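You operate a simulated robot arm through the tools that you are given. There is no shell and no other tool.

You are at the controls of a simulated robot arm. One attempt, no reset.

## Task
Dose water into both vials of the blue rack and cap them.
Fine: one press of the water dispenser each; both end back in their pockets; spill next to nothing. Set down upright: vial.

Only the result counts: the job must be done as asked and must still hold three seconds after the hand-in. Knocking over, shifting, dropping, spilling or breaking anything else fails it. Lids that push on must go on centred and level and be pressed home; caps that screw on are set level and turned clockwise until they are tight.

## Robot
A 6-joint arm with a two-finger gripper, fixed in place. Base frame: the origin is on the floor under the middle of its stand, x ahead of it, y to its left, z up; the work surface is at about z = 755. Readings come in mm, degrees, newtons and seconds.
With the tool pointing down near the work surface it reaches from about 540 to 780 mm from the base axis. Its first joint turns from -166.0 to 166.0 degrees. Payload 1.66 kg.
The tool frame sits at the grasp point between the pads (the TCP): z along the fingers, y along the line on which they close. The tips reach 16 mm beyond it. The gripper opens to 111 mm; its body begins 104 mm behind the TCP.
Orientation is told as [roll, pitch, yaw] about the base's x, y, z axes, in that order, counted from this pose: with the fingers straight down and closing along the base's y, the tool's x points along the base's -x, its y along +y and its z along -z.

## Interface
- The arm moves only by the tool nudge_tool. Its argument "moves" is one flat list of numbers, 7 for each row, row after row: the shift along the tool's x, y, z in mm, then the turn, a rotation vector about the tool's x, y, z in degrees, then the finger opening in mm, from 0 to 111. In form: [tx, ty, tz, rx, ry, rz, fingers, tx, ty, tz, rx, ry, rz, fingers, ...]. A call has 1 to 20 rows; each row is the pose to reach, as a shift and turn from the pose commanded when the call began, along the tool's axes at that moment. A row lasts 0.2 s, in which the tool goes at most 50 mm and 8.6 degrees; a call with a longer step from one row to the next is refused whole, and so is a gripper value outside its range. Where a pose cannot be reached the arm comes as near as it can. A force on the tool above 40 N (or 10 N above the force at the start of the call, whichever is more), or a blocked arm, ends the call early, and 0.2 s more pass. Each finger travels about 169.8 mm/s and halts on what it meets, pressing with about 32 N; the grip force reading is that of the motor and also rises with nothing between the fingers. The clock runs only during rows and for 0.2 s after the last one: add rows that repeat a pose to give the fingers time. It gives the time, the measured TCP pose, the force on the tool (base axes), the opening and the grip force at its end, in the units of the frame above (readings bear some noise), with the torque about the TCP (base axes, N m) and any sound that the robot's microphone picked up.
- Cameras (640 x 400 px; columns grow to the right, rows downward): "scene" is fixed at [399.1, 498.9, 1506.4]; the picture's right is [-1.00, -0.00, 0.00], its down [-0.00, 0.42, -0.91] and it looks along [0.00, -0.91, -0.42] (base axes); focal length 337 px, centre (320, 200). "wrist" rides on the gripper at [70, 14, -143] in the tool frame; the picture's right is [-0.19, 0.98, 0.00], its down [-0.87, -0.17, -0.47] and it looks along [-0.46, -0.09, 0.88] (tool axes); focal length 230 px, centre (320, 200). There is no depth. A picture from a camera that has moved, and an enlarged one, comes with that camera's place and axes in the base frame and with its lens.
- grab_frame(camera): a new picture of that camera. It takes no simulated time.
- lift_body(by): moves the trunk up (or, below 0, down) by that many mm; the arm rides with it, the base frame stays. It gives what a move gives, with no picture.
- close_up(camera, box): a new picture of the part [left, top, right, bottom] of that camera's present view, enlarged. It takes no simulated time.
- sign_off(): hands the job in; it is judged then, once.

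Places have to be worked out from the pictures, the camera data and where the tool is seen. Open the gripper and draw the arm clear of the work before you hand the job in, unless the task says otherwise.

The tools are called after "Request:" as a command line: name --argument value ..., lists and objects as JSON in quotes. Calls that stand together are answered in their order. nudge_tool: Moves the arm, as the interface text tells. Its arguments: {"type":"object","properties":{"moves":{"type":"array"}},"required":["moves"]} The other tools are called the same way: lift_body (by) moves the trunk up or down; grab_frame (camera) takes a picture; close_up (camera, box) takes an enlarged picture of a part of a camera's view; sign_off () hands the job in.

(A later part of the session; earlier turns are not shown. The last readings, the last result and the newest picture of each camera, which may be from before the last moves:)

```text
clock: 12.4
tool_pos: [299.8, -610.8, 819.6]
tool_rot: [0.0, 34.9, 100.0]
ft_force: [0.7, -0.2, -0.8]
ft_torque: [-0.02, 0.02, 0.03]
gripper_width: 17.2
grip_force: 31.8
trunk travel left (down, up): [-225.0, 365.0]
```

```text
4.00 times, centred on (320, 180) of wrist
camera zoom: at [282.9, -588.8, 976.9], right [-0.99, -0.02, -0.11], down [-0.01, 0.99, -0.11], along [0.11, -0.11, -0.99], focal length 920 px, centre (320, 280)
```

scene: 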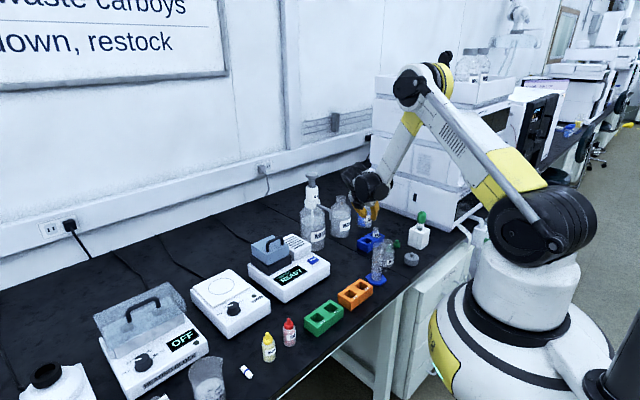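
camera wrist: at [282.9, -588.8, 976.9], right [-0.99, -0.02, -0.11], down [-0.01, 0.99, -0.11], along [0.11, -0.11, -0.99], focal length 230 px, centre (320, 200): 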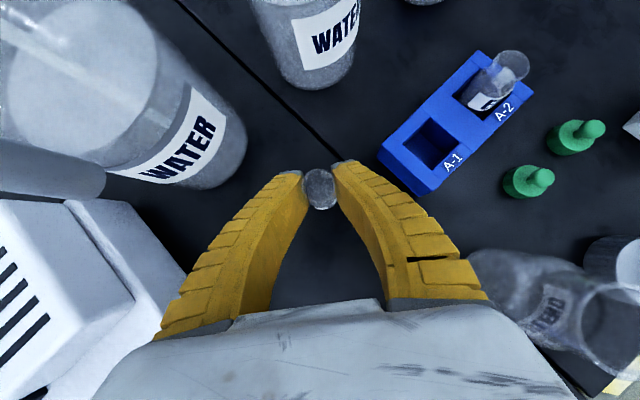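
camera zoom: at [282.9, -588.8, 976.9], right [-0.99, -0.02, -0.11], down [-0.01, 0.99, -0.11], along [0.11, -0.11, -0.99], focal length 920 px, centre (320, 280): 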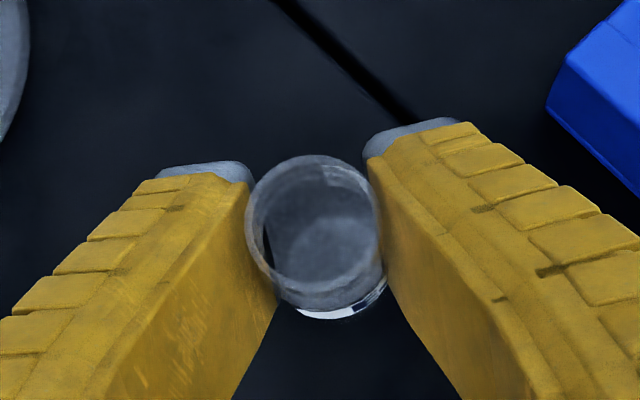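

Request:
close_up --camera "scene" --box '[330, 220, 370, 258]'

```text
10.53 times, centred on (350, 239) of scene
camera zoom: at [399.1, 498.9, 1506.4], right [-1.0, 0.0, 0.0], down [0.0, 0.42, -0.91], along [0.0, -0.91, -0.42], focal length 3550 px, centre (4, -210)
```

zoom: 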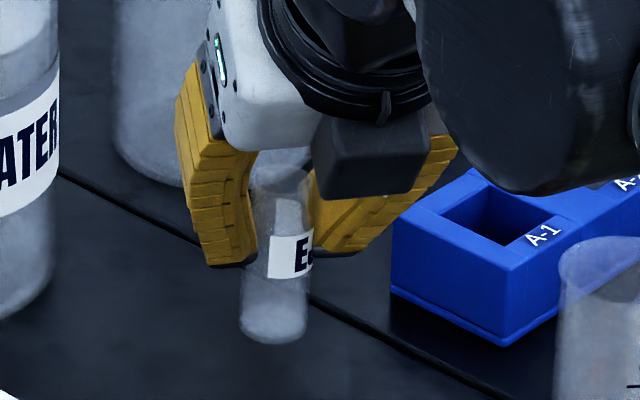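

The vial is upright to within ~1–2°, bottom ~50 mm below the TCP. I slide it toward the nozzle in two stages, checking clearance of camera and palm from the pipe.

Request:
nudge_tool --moves '[-0.4, -15, -0.3, 0, 0, 0, 15, -0.7, -30, -0.6, 0, 0, 0, 15, -1, -42, -0.8, 0, 0, 0, 15]'

Request:
grab_frame --camera "wrist"

Request:
close_up --camera "scene" --box '[300, 175, 380, 255]'

```text
clock: 13.2
tool_pos: [341.1, -603.1, 819.7]
tool_rot: [0.0, 35.0, 99.9]
ft_force: [0.1, -0.5, -0.2]
ft_torque: [0.0, -0.01, 0.0]
gripper_width: 17.2
grip_force: 32.2
trunk travel left (down, up): [-225.0, 365.0]
```

```text
taken
camera wrist: at [324.6, -580.5, 976.4], right [-0.99, -0.02, -0.11], down [-0.01, 0.99, -0.11], along [0.11, -0.11, -0.99], focal length 230 px, centre (320, 200)
```

wrist: 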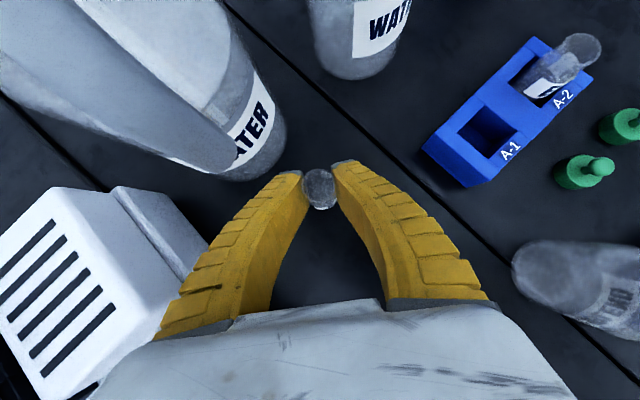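

```text
5.00 times, centred on (340, 215) of scene
camera zoom: at [399.1, 498.9, 1506.4], right [-1.0, 0.0, 0.0], down [0.0, 0.42, -0.91], along [0.0, -0.91, -0.42], focal length 1686 px, centre (220, 125)
```

zoom: 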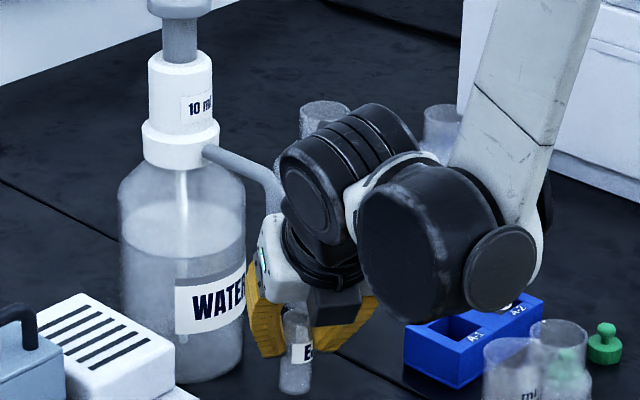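

Request:
close_up --camera "wrist" --box '[120, 80, 360, 230]'

Request:
close_up --camera "scene" --box '[330, 190, 380, 260]'

```text
2.67 times, centred on (240, 155) of wrist
camera zoom: at [324.6, -580.5, 976.4], right [-0.99, -0.02, -0.11], down [-0.01, 0.99, -0.11], along [0.11, -0.11, -0.99], focal length 614 px, centre (533, 320)
```

zoom: 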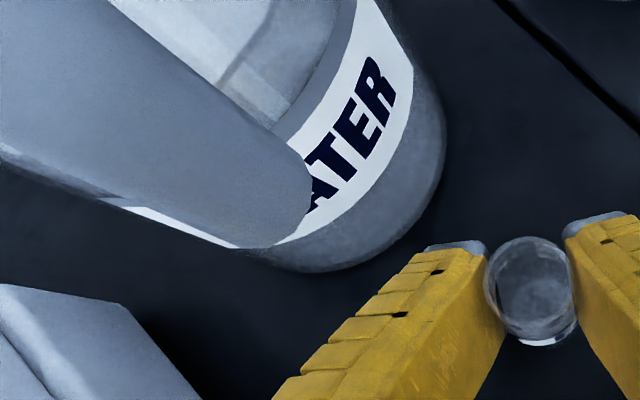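

```text
5.71 times, centred on (355, 225) of scene
camera zoom: at [399.1, 498.9, 1506.4], right [-1.0, 0.0, 0.0], down [0.0, 0.42, -0.91], along [0.0, -0.91, -0.42], focal length 1927 px, centre (120, 57)
```

zoom: 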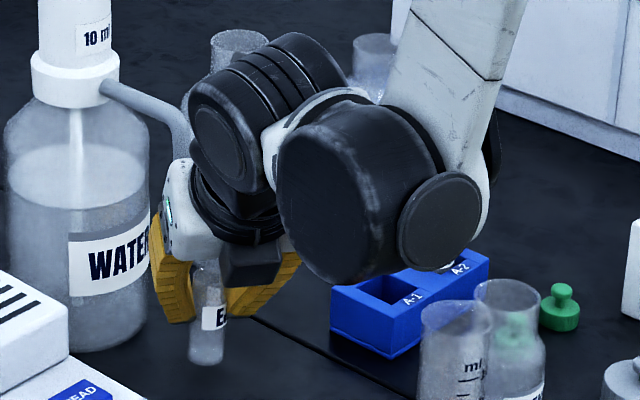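

Mouth-to-nozzle offset measures about (21, 3.5) mm; clearances look fine. I slide the remaining distance slowly.

Request:
nudge_tool --moves '[0, -6, 0, 0, 0, 0, 15, 0, -12, 0, 0, 0, 0, 15, 0, -17, 0, 0, 0, 0, 15, 0, -21.5, 0, 0, 0, 0, 15]'

Request:
grab_frame --camera "wrist"

Request:
close_up --camera "scene" --box '[300, 175, 380, 255]'

```text
clock: 14.2
tool_pos: [359.9, -598.5, 819.0]
tool_rot: [-0.1, 35.0, 100.0]
ft_force: [1.0, 1.5, 0.2]
ft_torque: [0.01, 0.01, -0.04]
gripper_width: 16.8
grip_force: 32.2
trunk travel left (down, up): [-225.0, 365.0]
```

```text
taken
camera wrist: at [345.1, -577.0, 976.0], right [-0.99, -0.02, -0.11], down [-0.01, 0.99, -0.11], along [0.11, -0.11, -0.99], focal length 230 px, centre (320, 200)
```

wrist: 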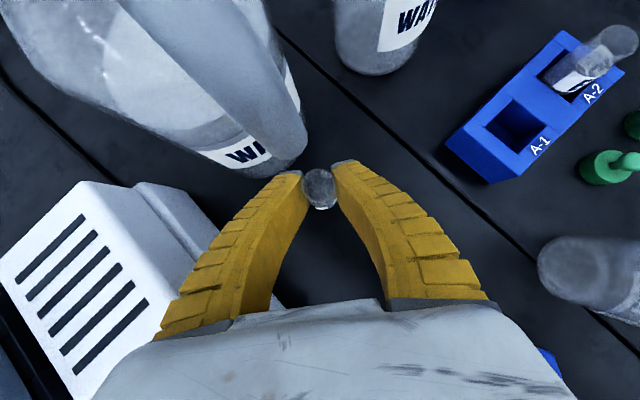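

```text
5.00 times, centred on (340, 215) of scene
camera zoom: at [399.1, 498.9, 1506.4], right [-1.0, 0.0, 0.0], down [0.0, 0.42, -0.91], along [0.0, -0.91, -0.42], focal length 1686 px, centre (220, 125)
```

zoom: 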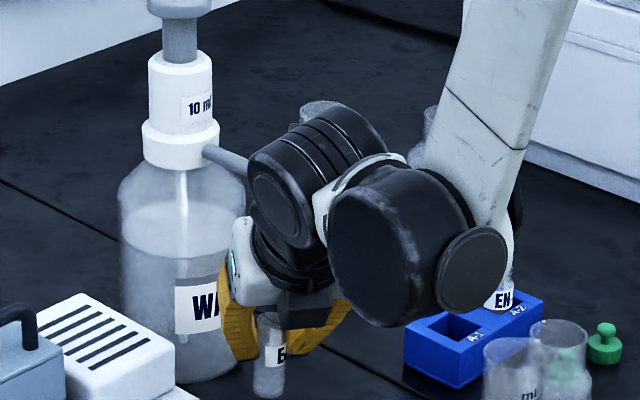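

Request:
close_up --camera "wrist" --box '[200, 80, 380, 230]'

Request:
close_up --camera "scene" --box '[310, 180, 350, 260]'

```text
2.67 times, centred on (290, 155) of wrist
camera zoom: at [345.1, -577.0, 976.0], right [-0.99, -0.02, -0.11], down [-0.01, 0.99, -0.11], along [0.11, -0.11, -0.99], focal length 614 px, centre (400, 320)
```

zoom: 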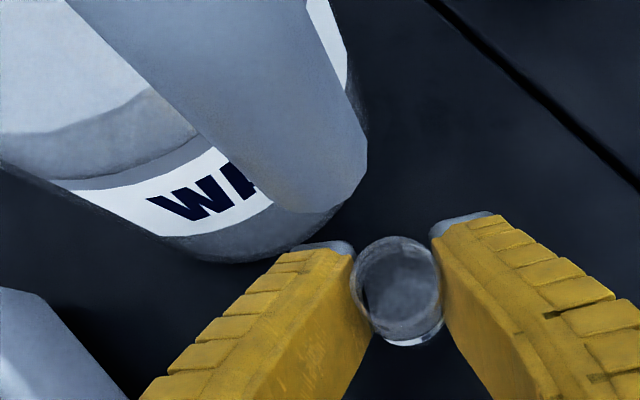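

```text
5.00 times, centred on (330, 220) of scene
camera zoom: at [399.1, 498.9, 1506.4], right [-1.0, 0.0, 0.0], down [0.0, 0.42, -0.91], along [0.0, -0.91, -0.42], focal length 1686 px, centre (270, 100)
```

zoom: 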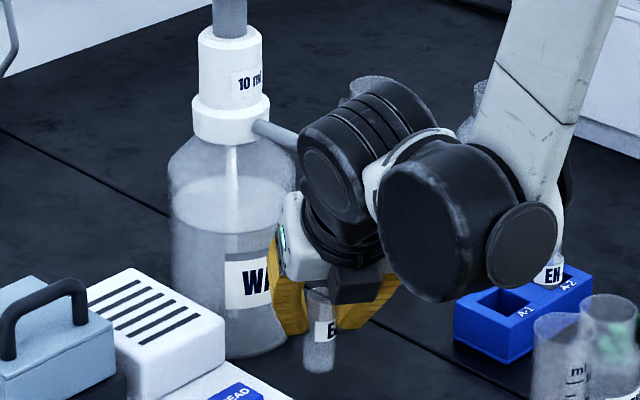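

By the wrist view the mouth (362.2,-601.0) and nozzle tip (361.3,-601.1) agree within about 1 mm. I double check the vial column in the scene view.

Request:
close_up --camera "scene" --box '[315, 225, 350, 260]'

```text
11.43 times, centred on (332, 242) of scene
camera zoom: at [399.1, 498.9, 1506.4], right [-1.0, 0.0, 0.0], down [0.0, 0.42, -0.91], along [0.0, -0.91, -0.42], focal length 3854 px, centre (177, -286)
```

zoom: 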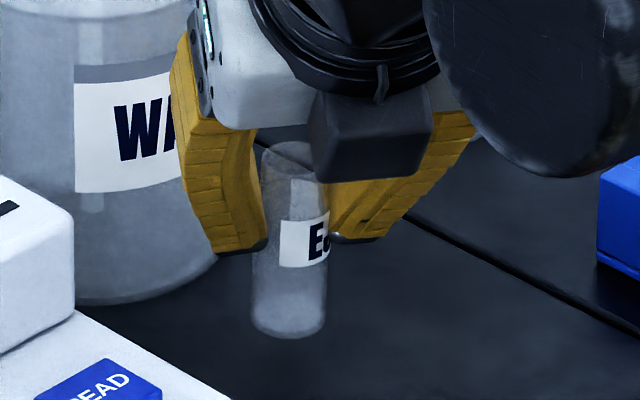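

Scene and wrist views both suggest the mouth is ~1 mm too far +x. I correct by 1 mm and lower 12 mm.

Request:
nudge_tool --moves '[-2.3, 1, 3.3, 0, 0, 0, 15, -4.6, 1, 6.55, 0, 0, 0, 15, -6.88, 1, 9.83, 0, 0, 0, 15]'

Request:
close_up --camera "scene" --box '[315, 225, 350, 260]'

```text
clock: 15.0
tool_pos: [358.8, -599.0, 808.9]
tool_rot: [-0.1, 35.0, 100.0]
ft_force: [0.7, -1.7, 7.2]
ft_torque: [-0.14, 0.04, 0.05]
gripper_width: 16.8
grip_force: 32.2
trunk travel left (down, up): [-225.0, 365.0]
```

```text
11.43 times, centred on (332, 242) of scene
camera zoom: at [399.1, 498.9, 1506.4], right [-1.0, 0.0, 0.0], down [0.0, 0.42, -0.91], along [0.0, -0.91, -0.42], focal length 3854 px, centre (177, -286)
```

zoom: 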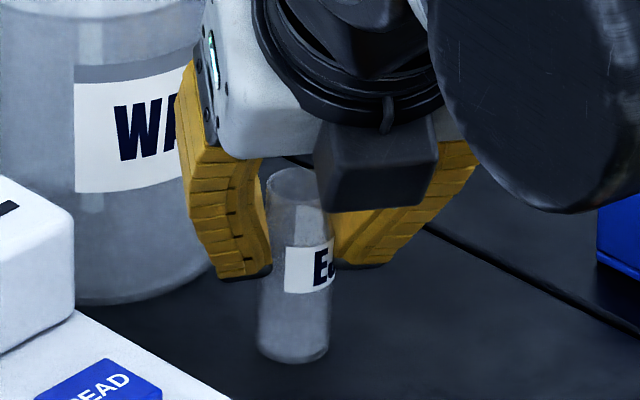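

Contact with the table (7 N upward). I release by opening gradually to 45 mm.

Request:
nudge_tool --moves '[0.3, 0, -0.4, 0, 0, 0, 18, 0.3, 0, -0.4, 0, 0, 0, 22, 0.3, 0, -0.4, 0, 0, 0, 28, 0.3, 0, -0.4, 0, 0, 0, 36, 0.3, 0, -0.4, 0, 0, 0, 46]'

Request:
close_up --camera "scene" --box '[315, 225, 350, 260]'

Request:
close_up --camera "wrist" --box '[200, 80, 380, 230]'

```text
clock: 16.2
tool_pos: [360.1, -600.2, 807.9]
tool_rot: [0.0, 35.1, 100.0]
ft_force: [-0.8, -0.2, -0.1]
ft_torque: [0.0, 0.0, -0.01]
gripper_width: 48.5
grip_force: 1.7
trunk travel left (down, up): [-225.0, 365.0]
```

```text
11.43 times, centred on (332, 242) of scene
camera zoom: at [399.1, 498.9, 1506.4], right [-1.0, 0.0, 0.0], down [0.0, 0.42, -0.91], along [0.0, -0.91, -0.42], focal length 3854 px, centre (177, -286)
```

zoom: 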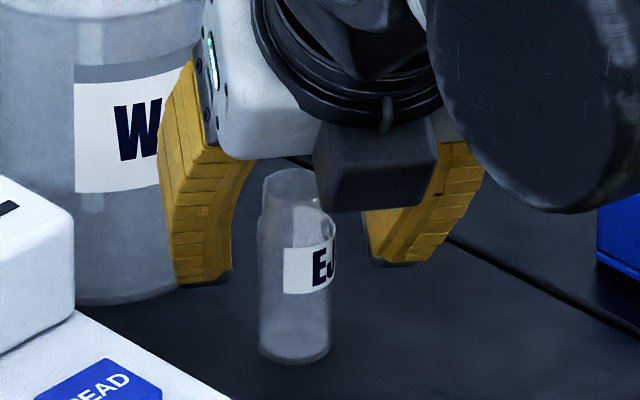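

```text
2.67 times, centred on (290, 155) of wrist
camera zoom: at [343.5, -577.4, 965.0], right [-0.99, -0.02, -0.11], down [-0.01, 0.99, -0.11], along [0.11, -0.11, -0.99], focal length 614 px, centre (400, 320)
```

zoom: 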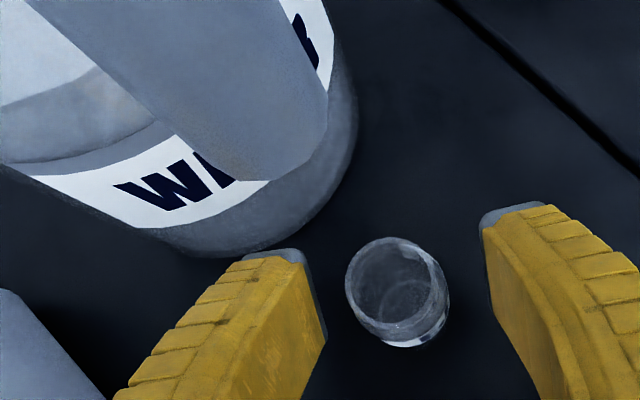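

The vial stands upright with its mouth (362,-602) under the nozzle (361.5,-601.3). Now I retract along the tool axis, away from the vial and nozzle.

Request:
nudge_tool --moves '[0, 0, -20, 0, 0, 0, 46, 0, 0, -45, 0, 0, 0, 46, 0, 0, -75, 0, 0, 0, 46, 0, 0, -110, 0, 0, 0, 46, 0, 0, -150, 0, 0, 0, 46]'

Request:
grab_frame --camera "wrist"

Request:
close_up --camera "scene" --box '[290, 165, 370, 265]'

```text
clock: 17.4
tool_pos: [343.9, -516.1, 929.1]
tool_rot: [0.0, 35.0, 100.1]
ft_force: [-1.3, 0.2, -0.4]
ft_torque: [-0.02, -0.01, 0.0]
gripper_width: 48.1
grip_force: 1.2
trunk travel left (down, up): [-225.0, 365.0]
```

```text
taken
camera wrist: at [326.5, -492.5, 1086.9], right [-0.99, -0.02, -0.11], down [0.0, 0.99, -0.11], along [0.11, -0.11, -0.99], focal length 230 px, centre (320, 200)
```

wrist: 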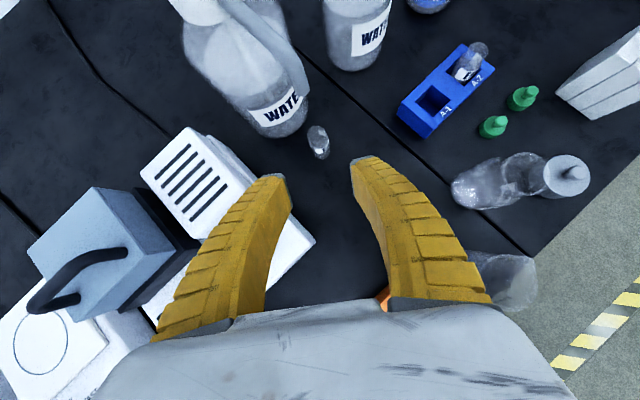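

```text
4.00 times, centred on (330, 215) of scene
camera zoom: at [399.1, 498.9, 1506.4], right [-1.0, 0.0, 0.0], down [0.0, 0.42, -0.91], along [0.0, -0.91, -0.42], focal length 1349 px, centre (280, 140)
```

zoom: 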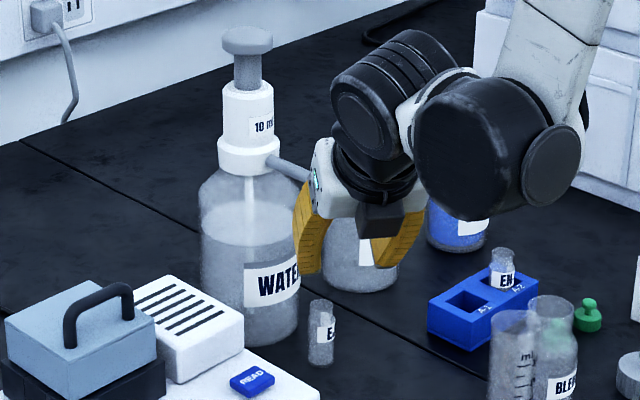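

The vial stands free under the nozzle. I raise the arm 250 mm and close the fingers to prepare for pressing the plunger.

Request:
nudge_tool --moves '[23.9, 0, -34.1, 0, 0, 0, 40, 47.8, 0, -68.3, 0, 0, 0, 30, 71.7, 0, -102.4, 0, 0, 0, 20, 95.6, 0, -136.5, 0, 0, 0, 10, 119.5, 0, -170.7, 0, 0, 0, 0, 143.4, 0, -204.8, 0, 0, 0, 0]'

Request:
grab_frame --camera "wrist"

Request:
grab_frame --camera "scene"

Request:
close_up --camera "scene" --box '[290, 165, 370, 265]'

```text
clock: 18.8
tool_pos: [344.8, -514.5, 1180.9]
tool_rot: [-0.1, 35.0, 100.1]
ft_force: [-0.4, 0.1, 0.1]
ft_torque: [-0.01, -0.04, -0.01]
gripper_width: 0.3
grip_force: 28.5
trunk travel left (down, up): [-225.0, 365.0]
```

```text
taken
camera wrist: at [328.4, -491.9, 1337.6], right [-0.99, -0.02, -0.11], down [-0.01, 0.99, -0.11], along [0.11, -0.11, -0.99], focal length 230 px, centre (320, 200)
```

wrist: 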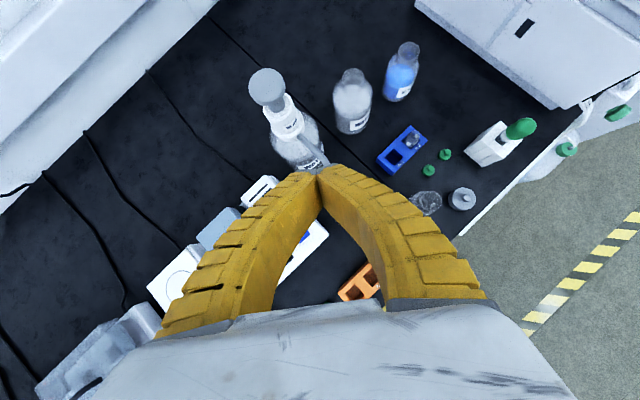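

```text
taken
```

scene: 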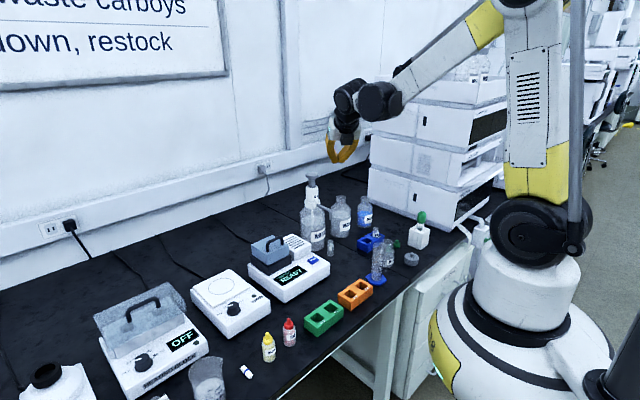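

```text
4.00 times, centred on (330, 215) of scene
camera zoom: at [399.1, 498.9, 1506.4], right [-1.0, 0.0, 0.0], down [0.0, 0.42, -0.91], along [0.0, -0.91, -0.42], focal length 1349 px, centre (280, 140)
```

zoom: 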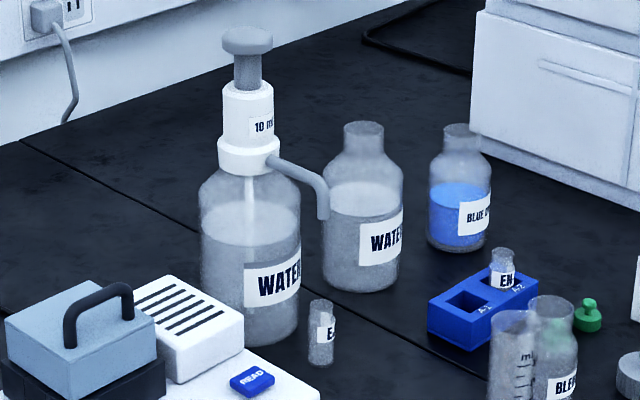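

The vial mouth sits directly beneath the nozzle in the scene view too. Now I zoom in on the plunger knob from the wrist to locate it.

Request:
close_up --camera "wrist" --box '[220, 50, 360, 200]'

Request:
close_up --camera "scene" --box '[295, 165, 335, 210]'

```text
2.67 times, centred on (290, 125) of wrist
camera zoom: at [328.4, -491.9, 1337.6], right [-0.99, -0.02, -0.11], down [-0.01, 0.99, -0.11], along [0.11, -0.11, -0.99], focal length 614 px, centre (400, 400)
```

zoom: 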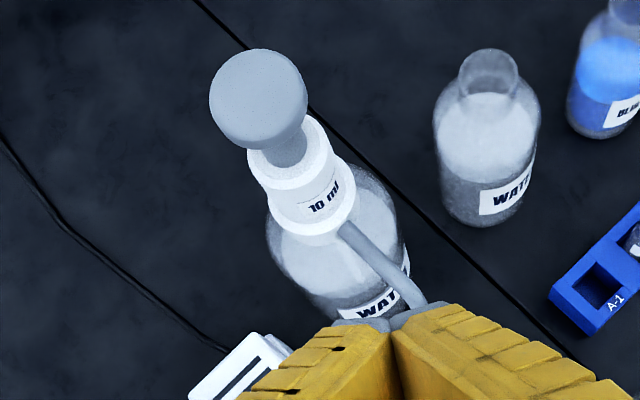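

```text
8.89 times, centred on (315, 188) of scene
camera zoom: at [399.1, 498.9, 1506.4], right [-1.0, 0.0, 0.0], down [0.0, 0.42, -0.91], along [0.0, -0.91, -0.42], focal length 2998 px, centre (364, 311)
```

zoom: 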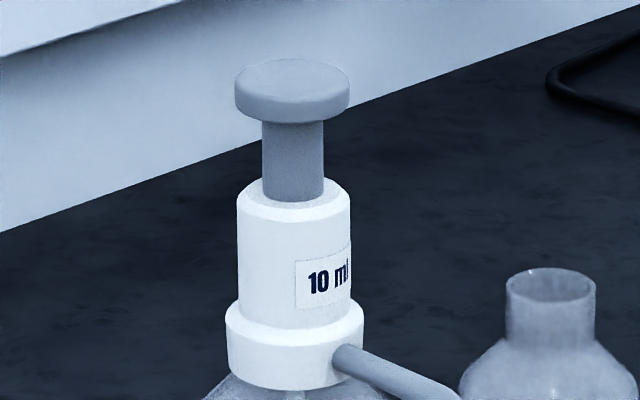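

Knob top centre solves to about (430,-670,1070), ~47 mm across. I move the closed fingertips above it, easing the tilt to 20°, ending ~35 mm above the knob.

Request:
nudge_tool --moves '[22.3, -11.1, 29.4, 0, -3, 0, 0, 44.6, -22.2, 58.8, 0, -6, 0, 0, 66.9, -33.3, 88.1, 0, -9, 0, 0, 89.2, -44.4, 117.5, 0, -12, 0, 0, 111.5, -55.5, 146.9, 0, -15, 0, 0]'

Request:
grab_frame --camera "wrist"

Request:
close_up --camera "scene" --box '[280, 120, 360, 210]'

```text
clock: 20.0
tool_pos: [434.4, -678.3, 1123.9]
tool_rot: [0.0, 19.9, 99.9]
ft_force: [-0.3, 0.5, 0.0]
ft_torque: [0.01, 0.05, -0.01]
gripper_width: 0.0
grip_force: 29.3
trunk travel left (down, up): [-225.0, 365.0]
```

```text
taken
camera wrist: at [423.9, -698.4, 1282.1], right [-1.0, 0.0, -0.07], down [-0.01, 0.99, 0.15], along [0.07, 0.15, -0.99], focal length 230 px, centre (320, 200)
```

wrist: 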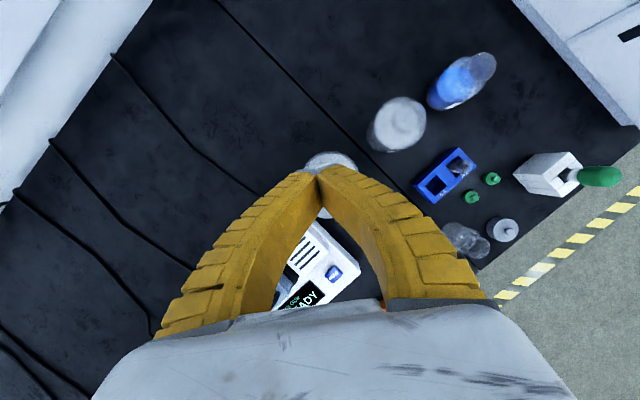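

```text
4.44 times, centred on (320, 165) of scene
camera zoom: at [399.1, 498.9, 1506.4], right [-1.0, 0.0, 0.0], down [0.0, 0.42, -0.91], along [0.0, -0.91, -0.42], focal length 1499 px, centre (320, 356)
```

zoom: 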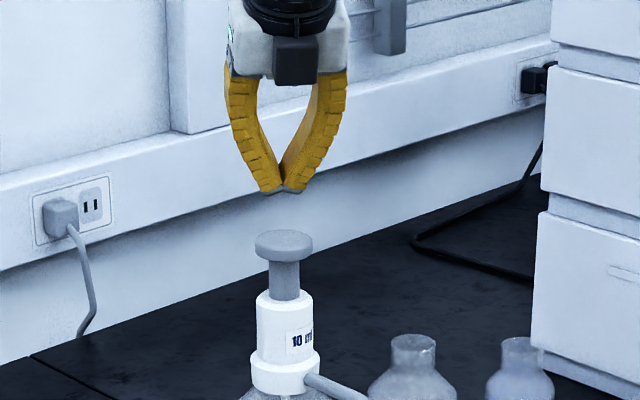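

Tips are lined up over the knob in the scene view. I check depth alignment in the wrist view.

Request:
close_up --camera "wrist" --box '[270, 120, 380, 230]'

```text
3.64 times, centred on (325, 175) of wrist
camera zoom: at [423.9, -698.4, 1282.1], right [-1.0, 0.0, -0.07], down [-0.01, 0.99, 0.15], along [0.07, 0.15, -0.99], focal length 837 px, centre (302, 291)
```

zoom: 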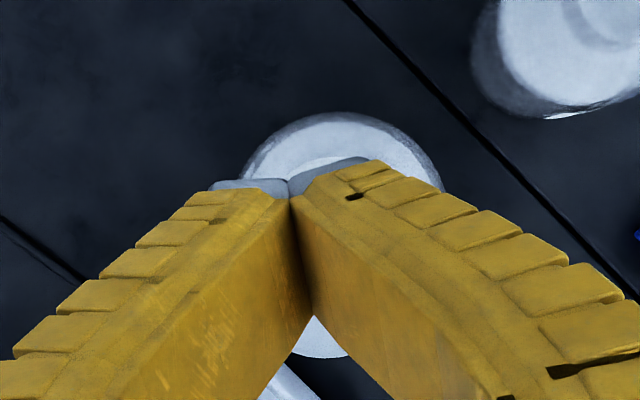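

Request:
close_up --camera "wrist" --box '[295, 155, 345, 225]'

```text
5.71 times, centred on (320, 190) of wrist
camera zoom: at [423.9, -698.4, 1282.1], right [-1.0, 0.0, -0.07], down [-0.01, 0.99, 0.15], along [0.07, 0.15, -0.99], focal length 1315 px, centre (320, 257)
```

zoom: 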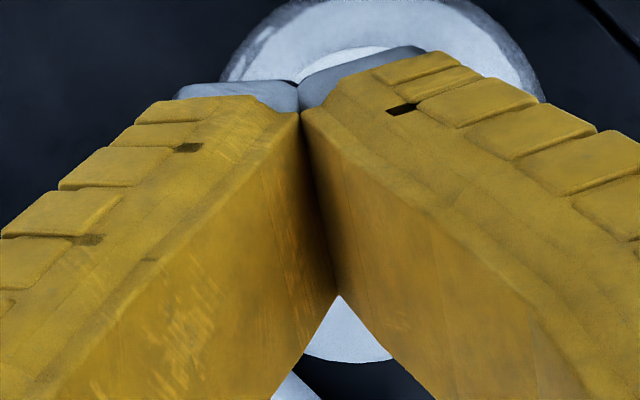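

The knob edge seen between the fingers puts its centre near y −673, close enough. I descend 28 mm to just above the knob.

Request:
nudge_tool --moves '[-3.9, 0.2, 13.5, 0, 0, 0, 0, -7.75, 0.35, 27, 0, 0, 0, 0]'

Request:
close_up --camera "scene" --box '[290, 140, 350, 210]'

```text
clock: 20.6
tool_pos: [430.5, -678.7, 1095.7]
tool_rot: [-0.1, 20.0, 100.0]
ft_force: [0.4, -0.3, -0.6]
ft_torque: [0.03, 0.02, -0.02]
gripper_width: 0.0
grip_force: 28.7
trunk travel left (down, up): [-225.0, 365.0]
```

```text
5.71 times, centred on (320, 175) of scene
camera zoom: at [399.1, 498.9, 1506.4], right [-1.0, 0.0, 0.0], down [0.0, 0.42, -0.91], along [0.0, -0.91, -0.42], focal length 1927 px, centre (320, 343)
```

zoom: 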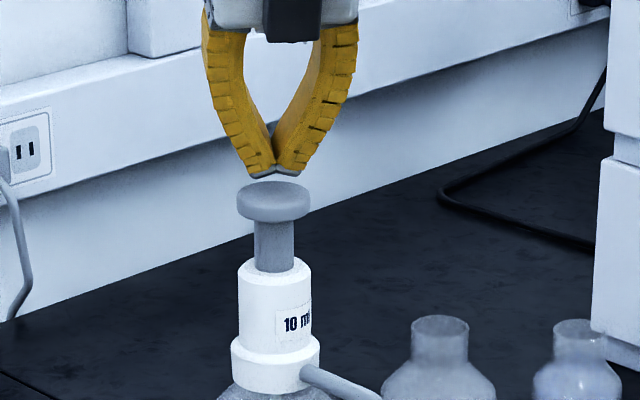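

Tips are just above the knob. I begin pressing slowly and watch the force.

Request:
nudge_tool --moves '[-0.86, 0, 2.35, 0, 0, 0, 0, -1.71, 0, 4.7, 0, 0, 0, 0, -2.57, 0, 7.05, 0, 0, 0, 0, -3.42, 0, 9.4, 0, 0, 0, 0]'

Request:
close_up --camera "scene" --box '[290, 150, 350, 260]'

```text
clock: 21.6
tool_pos: [430.6, -678.5, 1086.4]
tool_rot: [-0.1, 20.0, 99.9]
ft_force: [0.6, 0.4, -0.1]
ft_torque: [-0.01, -0.03, -0.01]
gripper_width: 0.0
grip_force: 28.4
trunk travel left (down, up): [-225.0, 365.0]
```

```text
3.64 times, centred on (320, 205) of scene
camera zoom: at [399.1, 498.9, 1506.4], right [-1.0, 0.0, 0.0], down [0.0, 0.42, -0.91], along [0.0, -0.91, -0.42], focal length 1226 px, centre (320, 182)
```

zoom: 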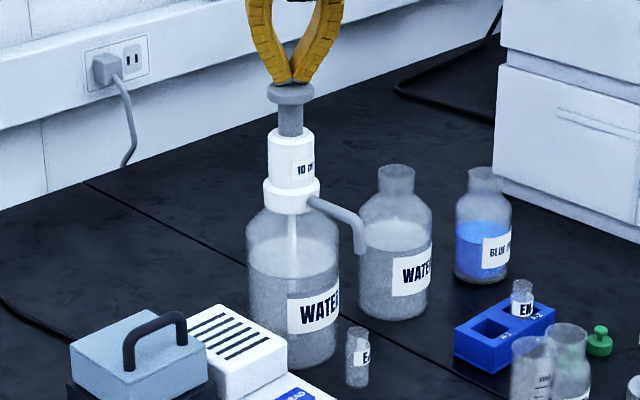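

No contact force yet. I continue down another 8 mm.

Request:
nudge_tool --moves '[-0.68, 0, 1.88, 0, 0, 0, 0, -1.37, 0, 3.76, 0, 0, 0, 0, -2.05, 0, 5.64, 0, 0, 0, 0, -2.74, 0, 7.52, 0, 0, 0, 0]'

Request:
close_up --camera "scene" --box '[290, 150, 350, 260]'

```text
clock: 22.6
tool_pos: [430.2, -678.9, 1080.7]
tool_rot: [0.0, 20.0, 100.0]
ft_force: [-0.2, 1.3, 8.6]
ft_torque: [0.05, 0.04, 0.02]
gripper_width: 5.9
grip_force: 29.0
trunk travel left (down, up): [-225.0, 365.0]
```

```text
3.64 times, centred on (320, 205) of scene
camera zoom: at [399.1, 498.9, 1506.4], right [-1.0, 0.0, 0.0], down [0.0, 0.42, -0.91], along [0.0, -0.91, -0.42], focal length 1226 px, centre (320, 182)
```

zoom: 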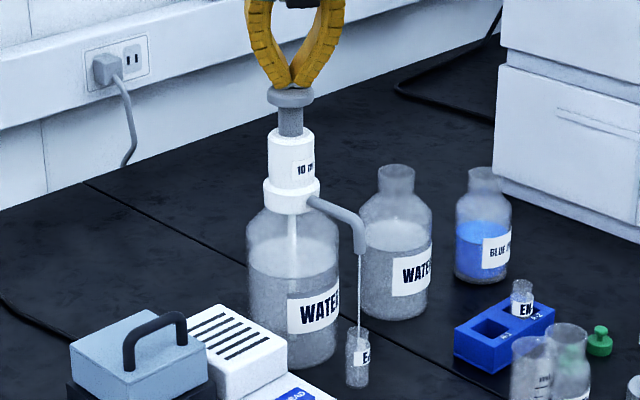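

Water is streaming straight into the vial at 8.6 N. I continue the same press down without releasing.

Request:
nudge_tool --moves '[-0.86, 0, 2.35, 0, 0, 0, 0, -1.71, 0, 4.7, 0, 0, 0, 0, -2.57, 0, 7.05, 0, 0, 0, 0, -3.42, 0, 9.4, 0, 0, 0, 0, -4.28, 0, 11.75, 0, 0, 0, 0]'

Request:
close_up --camera "scene" --box '[290, 150, 350, 260]'

```text
clock: 23.8
tool_pos: [430.1, -679.8, 1067.6]
tool_rot: [0.0, 20.1, 100.0]
ft_force: [-0.3, -2.3, 11.6]
ft_torque: [0.06, 0.03, 0.12]
gripper_width: 6.0
grip_force: 29.0
trunk travel left (down, up): [-225.0, 365.0]
```

```text
3.64 times, centred on (320, 205) of scene
camera zoom: at [399.1, 498.9, 1506.4], right [-1.0, 0.0, 0.0], down [0.0, 0.42, -0.91], along [0.0, -0.91, -0.42], focal length 1226 px, centre (320, 182)
```

zoom: 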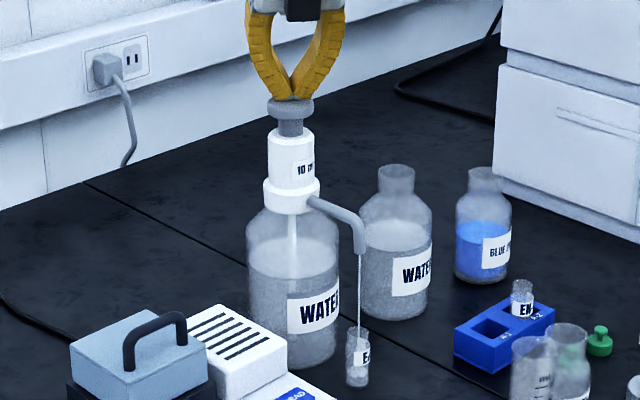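

Pressing proceeds smoothly with 11.6 N; the stream remains in the vial. I continue down.

Request:
nudge_tool --moves '[-0.86, 0, 2.35, 0, 0, 0, 0, -1.71, 0, 4.7, 0, 0, 0, 0, -2.57, 0, 7.05, 0, 0, 0, 0, -3.42, 0, 9.4, 0, 0, 0, 0]'

Request:
close_up --camera "scene" --box '[290, 150, 350, 260]'

```text
clock: 24.8
tool_pos: [430.5, -679.7, 1057.6]
tool_rot: [-0.2, 20.1, 100.0]
ft_force: [2.1, -2.8, 13.4]
ft_torque: [0.02, -0.04, -0.04]
gripper_width: 6.0
grip_force: 28.7
trunk travel left (down, up): [-225.0, 365.0]
```

```text
3.64 times, centred on (320, 205) of scene
camera zoom: at [399.1, 498.9, 1506.4], right [-1.0, 0.0, 0.0], down [0.0, 0.42, -0.91], along [0.0, -0.91, -0.42], focal length 1226 px, centre (320, 182)
```

zoom: 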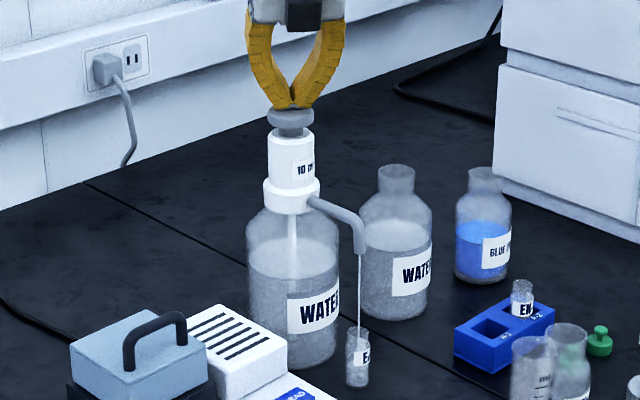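

Request:
nudge_tool --moves '[-0.86, 0, 2.35, 0, 0, 0, 0, -1.71, 0, 4.7, 0, 0, 0, 0, -2.57, 0, 7.05, 0, 0, 0, 0, -3.42, 0, 9.4, 0, 0, 0, 0]'

Request:
close_up --camera "scene" --box '[290, 150, 350, 260]'

```text
clock: 25.8
tool_pos: [429.7, -679.1, 1046.3]
tool_rot: [-0.1, 20.0, 100.0]
ft_force: [3.6, -6.4, 24.4]
ft_torque: [0.08, -0.02, -0.04]
gripper_width: 6.0
grip_force: 28.7
trunk travel left (down, up): [-225.0, 365.0]
```

```text
3.64 times, centred on (320, 205) of scene
camera zoom: at [399.1, 498.9, 1506.4], right [-1.0, 0.0, 0.0], down [0.0, 0.42, -0.91], along [0.0, -0.91, -0.42], focal length 1226 px, centre (320, 182)
```

zoom: 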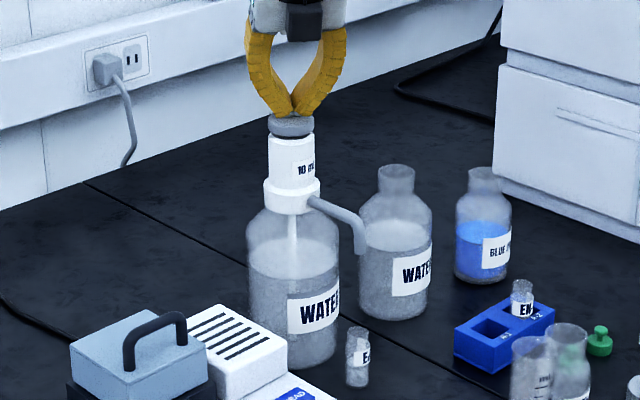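

The stream has stopped and force jumped to 24 N: the plunger has bottomed. I push 1 mm more to be sure, then release slowly upward.

Request:
nudge_tool --moves '[-0.34, 0, 0.94, 0, 0, 0, 0, 2.1, 0, -5.6, 0, 0, 0, 0, 4.1, 0, -11.3, 0, 0, 0, 0, 6.2, 0, -16.9, 0, 0, 0, 0, 8.2, 0, -22.6, 0, 0, 0, 0, 10.3, 0, -28.2, 0, 0, 0, 0, 12.3, 0, -33.8, 0, 0, 0, 0, 17.1, 0, -47, 0, 0, 0, 0, 24, 0, -66, 0, 0, 0, 0, 30.8, 0, -84.6, 0, 0, 0, 0]'

Request:
close_up --camera "scene" --box '[290, 150, 380, 260]'

Request:
close_up --camera "scene" --box '[315, 205, 355, 260]'

```text
clock: 28.0
tool_pos: [430.9, -677.9, 1136.6]
tool_rot: [0.1, 20.0, 99.9]
ft_force: [0.6, 0.0, -0.2]
ft_torque: [0.01, 0.0, 0.04]
gripper_width: 0.0
grip_force: 28.1
trunk travel left (down, up): [-225.0, 365.0]
```

```text
3.64 times, centred on (335, 205) of scene
camera zoom: at [399.1, 498.9, 1506.4], right [-1.0, 0.0, 0.0], down [0.0, 0.42, -0.91], along [0.0, -0.91, -0.42], focal length 1226 px, centre (266, 182)
```

zoom: 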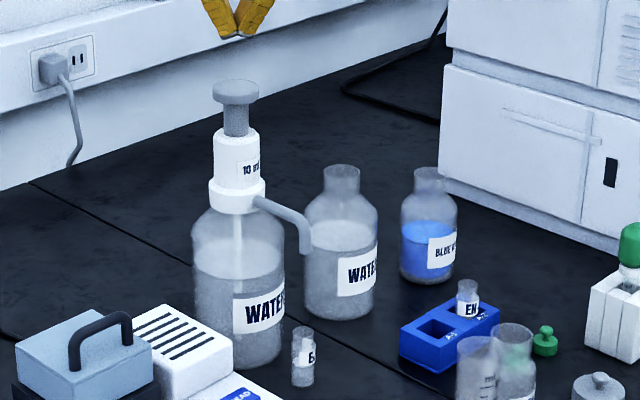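

```text
7.27 times, centred on (335, 232) of scene
camera zoom: at [399.1, 498.9, 1506.4], right [-1.0, 0.0, 0.0], down [0.0, 0.42, -0.91], along [0.0, -0.91, -0.42], focal length 2453 px, centre (211, -36)
```

zoom: 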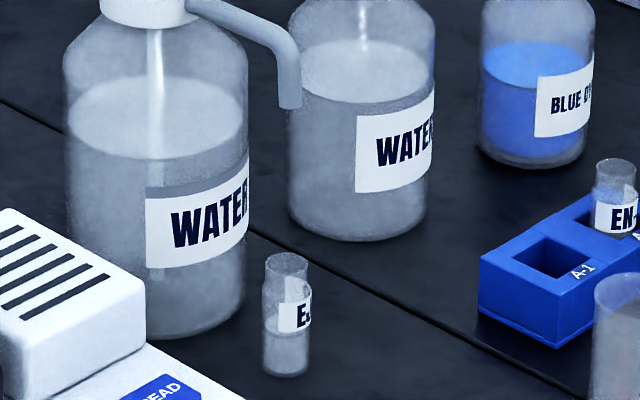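

The vial holds a dose about half way up, no spill visible, plunger sprung back. I return to the staging pose with 35° tilt and open the fingers.

Request:
nudge_tool --moves '[-30.3, 11, -20.6, 0, 3, 0, 0, -60.6, 22, -41.2, 0, 6, 0, 10, -90.9, 33, -61.7, 0, 9, 0, 20, -121.2, 44, -82.3, 0, 12, 0, 35, -151.5, 55.1, -102.9, 0, 15, 0, 46]'

Request:
close_up --camera "wrist" --box '[220, 80, 400, 230]'

```text
clock: 29.2
tool_pos: [343.6, -514.5, 1183.3]
tool_rot: [0.0, 35.1, 100.0]
ft_force: [-0.6, 0.3, -0.2]
ft_torque: [-0.02, -0.02, 0.01]
gripper_width: 48.1
grip_force: 1.9
trunk travel left (down, up): [-225.0, 365.0]
```

```text
2.67 times, centred on (310, 155) of wrist
camera zoom: at [325.9, -491.9, 1339.9], right [-0.99, -0.02, -0.11], down [0.0, 0.99, -0.11], along [0.11, -0.11, -0.99], focal length 614 px, centre (347, 320)
```

zoom: 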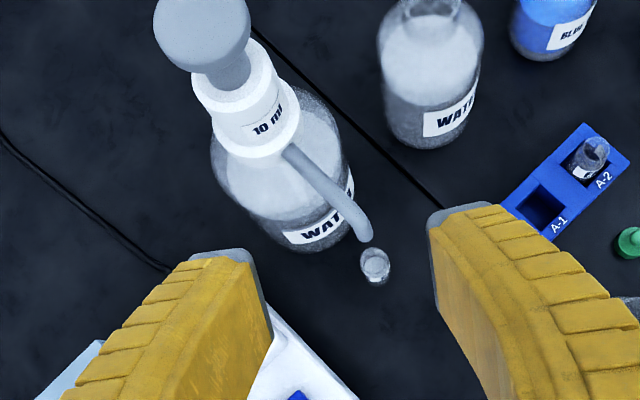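

Back at staging; the vial is seen standing under the nozzle. I descend 250 mm straight down to the approach line.

Request:
nudge_tool --moves '[-23.9, 0, 34.1, 0, 0, 0, 46, -47.8, 0, 68.3, 0, 0, 0, 46, -71.7, 0, 102.4, 0, 0, 0, 46, -95.6, 0, 136.5, 0, 0, 0, 46, -119.5, 0, 170.7, 0, 0, 0, 46, -143.4, 0, 204.8, 0, 0, 0, 46]'

Request:
close_up --camera "wrist" --box '[220, 80, 400, 230]'

```text
clock: 30.6
tool_pos: [346.8, -511.0, 930.9]
tool_rot: [-0.1, 35.0, 100.0]
ft_force: [0.0, -0.4, 1.0]
ft_torque: [0.03, -0.02, 0.03]
gripper_width: 48.4
grip_force: 1.7
trunk travel left (down, up): [-225.0, 365.0]
```

```text
2.67 times, centred on (310, 155) of wrist
camera zoom: at [330.1, -490.2, 1088.8], right [-0.99, -0.02, -0.11], down [-0.01, 0.99, -0.11], along [0.11, -0.11, -0.99], focal length 614 px, centre (347, 320)
```

zoom: 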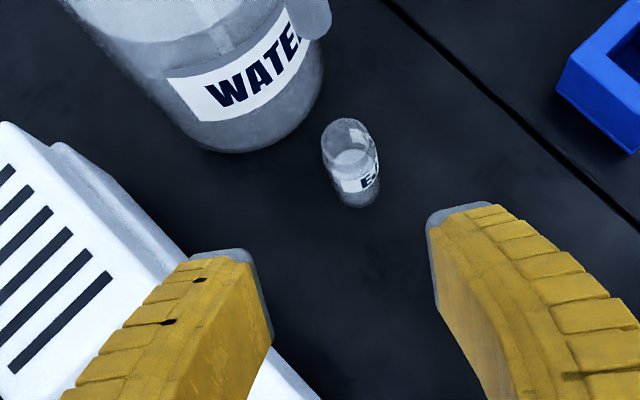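

I advance most of the way toward the vial and re-measure before closing.

Request:
nudge_tool --moves '[0, 0, 25, 0, 0, 0, 46, 0, 0, 50, 0, 0, 0, 46, 0, 0, 75, 0, 0, 0, 46, 0, 0, 100, 0, 0, 0, 46, 0, 0, 100, 0, 0, 0, 46]'

Request:
close_up --camera "wrist" --box '[220, 80, 400, 230]'

Request:
close_up --camera "scene" --box '[310, 195, 360, 260]'

```text
clock: 31.8
tool_pos: [355.9, -571.0, 848.1]
tool_rot: [0.1, 35.0, 100.0]
ft_force: [-1.0, -0.1, -0.1]
ft_torque: [-0.03, 0.0, -0.02]
gripper_width: 48.2
grip_force: 1.6
trunk travel left (down, up): [-225.0, 365.0]
```

```text
2.67 times, centred on (310, 155) of wrist
camera zoom: at [339.8, -549.3, 1006.8], right [-0.99, -0.02, -0.11], down [-0.01, 0.99, -0.11], along [0.11, -0.11, -0.99], focal length 614 px, centre (347, 320)
```

zoom: 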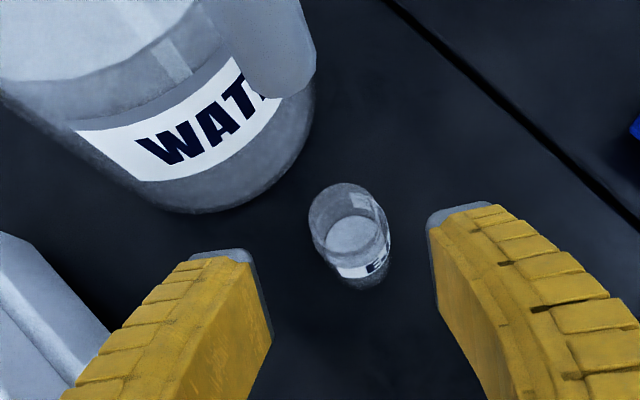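

```text
6.15 times, centred on (335, 228) of scene
camera zoom: at [399.1, 498.9, 1506.4], right [-1.0, 0.0, 0.0], down [0.0, 0.42, -0.91], along [0.0, -0.91, -0.42], focal length 2075 px, centre (228, 31)
```

zoom: 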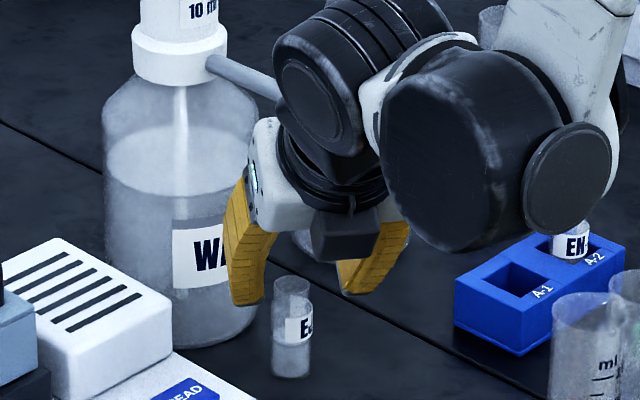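

Vial mouth is at tool (9.8, 1.0, 40): as expected. I advance the final 50 mm with a 0.7 mm lateral correction.

Request:
nudge_tool --moves '[0, 0.7, 15, 0, 0, 0, 46, 0, 0.7, 30, 0, 0, 0, 46, 0, 0.7, 42, 0, 0, 0, 46, 0, 0.7, 50, 0, 0, 0, 46, 0, 0.7, 50, 0, 0, 0, 46]'

Request:
close_up --camera "wrist" --box '[260, 120, 380, 220]'

Request:
close_up --camera "scene" --box '[315, 225, 350, 260]'

```text
clock: 33.0
tool_pos: [359.1, -600.8, 807.5]
tool_rot: [0.0, 35.0, 100.0]
ft_force: [0.0, 0.4, 0.4]
ft_torque: [0.04, -0.02, 0.03]
gripper_width: 48.6
grip_force: 1.9
trunk travel left (down, up): [-225.0, 365.0]
```

```text
4.00 times, centred on (320, 170) of wrist
camera zoom: at [343.5, -577.4, 964.6], right [-0.99, -0.02, -0.11], down [-0.01, 0.99, -0.11], along [0.11, -0.11, -0.99], focal length 920 px, centre (320, 320)
```

zoom: 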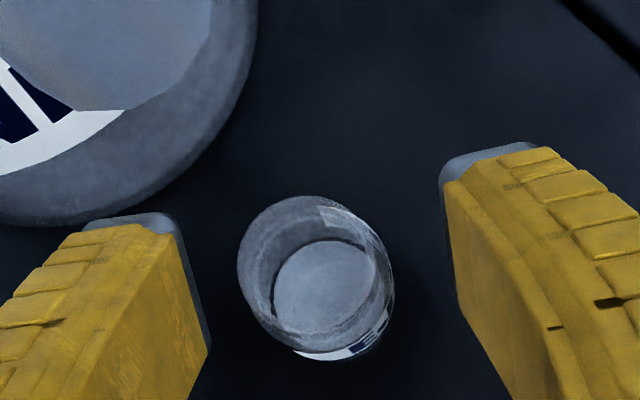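

```text
11.43 times, centred on (332, 242) of scene
camera zoom: at [399.1, 498.9, 1506.4], right [-1.0, 0.0, 0.0], down [0.0, 0.42, -0.91], along [0.0, -0.91, -0.42], focal length 3854 px, centre (177, -286)
```

zoom: 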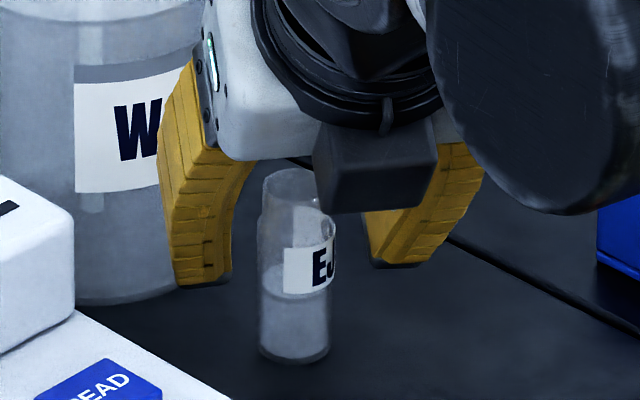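

Centred (tool y ≈ −0.1). I close gradually on the filled vial.

Request:
nudge_tool --moves '[0, 0, 0, 0, 0, 0, 38, 0, 0, 0, 0, 0, 0, 32, 0, 0, 0, 0, 0, 0, 28, 0, 0, 0, 0, 0, 0, 25, 0, 0, 0, 0, 0, 0, 22, 0, 0, 0, 0, 0, 0, 19, 0, 0, 0, 0, 0, 0, 15, 0, 0, 0, 0, 0, 0, 15]'

Request:
close_up --camera "wrist" --box '[260, 120, 380, 220]'

Request:
close_up --camera "scene" --box '[315, 225, 350, 260]'

```text
clock: 34.8
tool_pos: [359.7, -599.6, 807.8]
tool_rot: [0.0, 35.0, 100.0]
ft_force: [0.0, 1.4, 4.9]
ft_torque: [0.07, 0.05, 0.02]
gripper_width: 19.3
grip_force: 31.6
trunk travel left (down, up): [-225.0, 365.0]
```

```text
4.00 times, centred on (320, 170) of wrist
camera zoom: at [343.4, -577.0, 965.1], right [-0.99, -0.02, -0.11], down [-0.01, 0.99, -0.11], along [0.11, -0.11, -0.99], focal length 920 px, centre (320, 320)
```

zoom: 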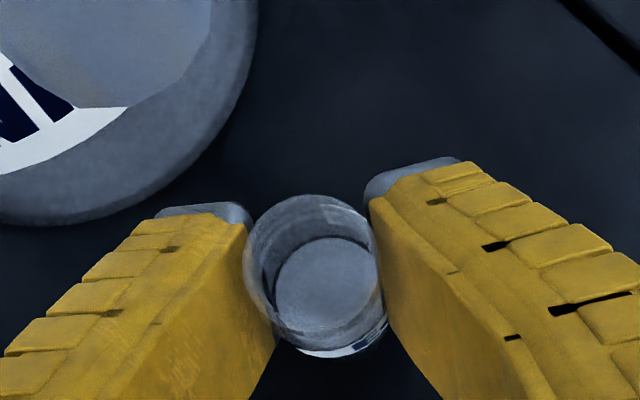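

```text
11.43 times, centred on (332, 242) of scene
camera zoom: at [399.1, 498.9, 1506.4], right [-1.0, 0.0, 0.0], down [0.0, 0.42, -0.91], along [0.0, -0.91, -0.42], focal length 3854 px, centre (177, -286)
```

zoom: 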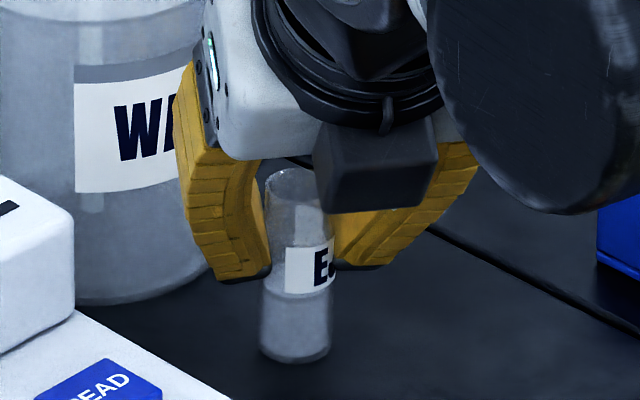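

Gripped at 19 mm with the vial still vertical. I lift 12 mm and slide it sideways out from under the nozzle gently.

Request:
nudge_tool --moves '[1.7, 0, -2.5, 0, 0, 0, 15, 4, 0, -5.7, 0, 0, 0, 15, 6.88, 0, -9.83, 0, 0, 0, 15, 6.88, 5, -9.83, 0, 0, 0, 15, 6.88, 13, -9.83, 0, 0, 0, 15, 6.88, 23, -9.83, 0, 0, 0, 15, 6.88, 33, -9.83, 0, 0, 0, 15, 6.88, 43, -9.83, 0, 0, 0, 15, 6.88, 53, -9.83, 0, 0, 0, 15, 6.88, 61, -9.83, 0, 0, 0, 15, 6.88, 65, -9.83, 0, 0, 0, 15]'

Request:
close_up --camera "wrist" --box '[260, 120, 380, 220]'

Request:
close_up --camera "scene" --box '[310, 190, 380, 260]'

```text
clock: 37.2
tool_pos: [297.3, -611.7, 817.9]
tool_rot: [0.0, 34.8, 100.0]
ft_force: [0.0, 0.4, 0.1]
ft_torque: [0.0, 0.02, 0.02]
gripper_width: 17.9
grip_force: 32.4
trunk travel left (down, up): [-225.0, 365.0]
```

```text
4.00 times, centred on (320, 170) of wrist
camera zoom: at [280.2, -589.7, 976.1], right [-0.99, -0.02, -0.11], down [-0.01, 0.99, -0.11], along [0.11, -0.11, -0.99], focal length 920 px, centre (320, 320)
```

zoom: 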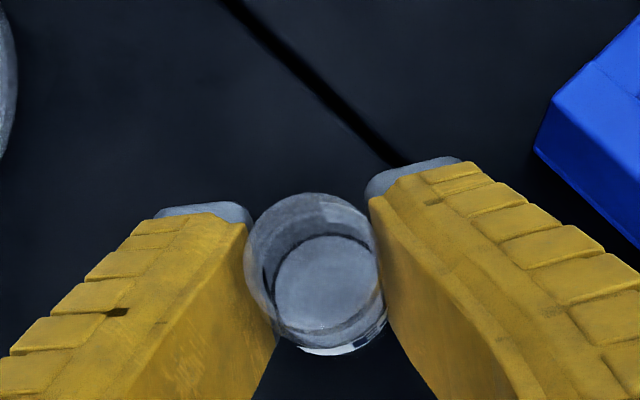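

```text
5.71 times, centred on (345, 225) of scene
camera zoom: at [399.1, 498.9, 1506.4], right [-1.0, 0.0, 0.0], down [0.0, 0.42, -0.91], along [0.0, -0.91, -0.42], focal length 1927 px, centre (177, 57)
```

zoom: 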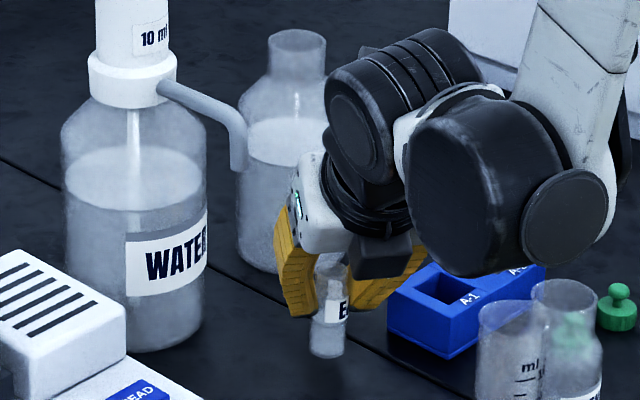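

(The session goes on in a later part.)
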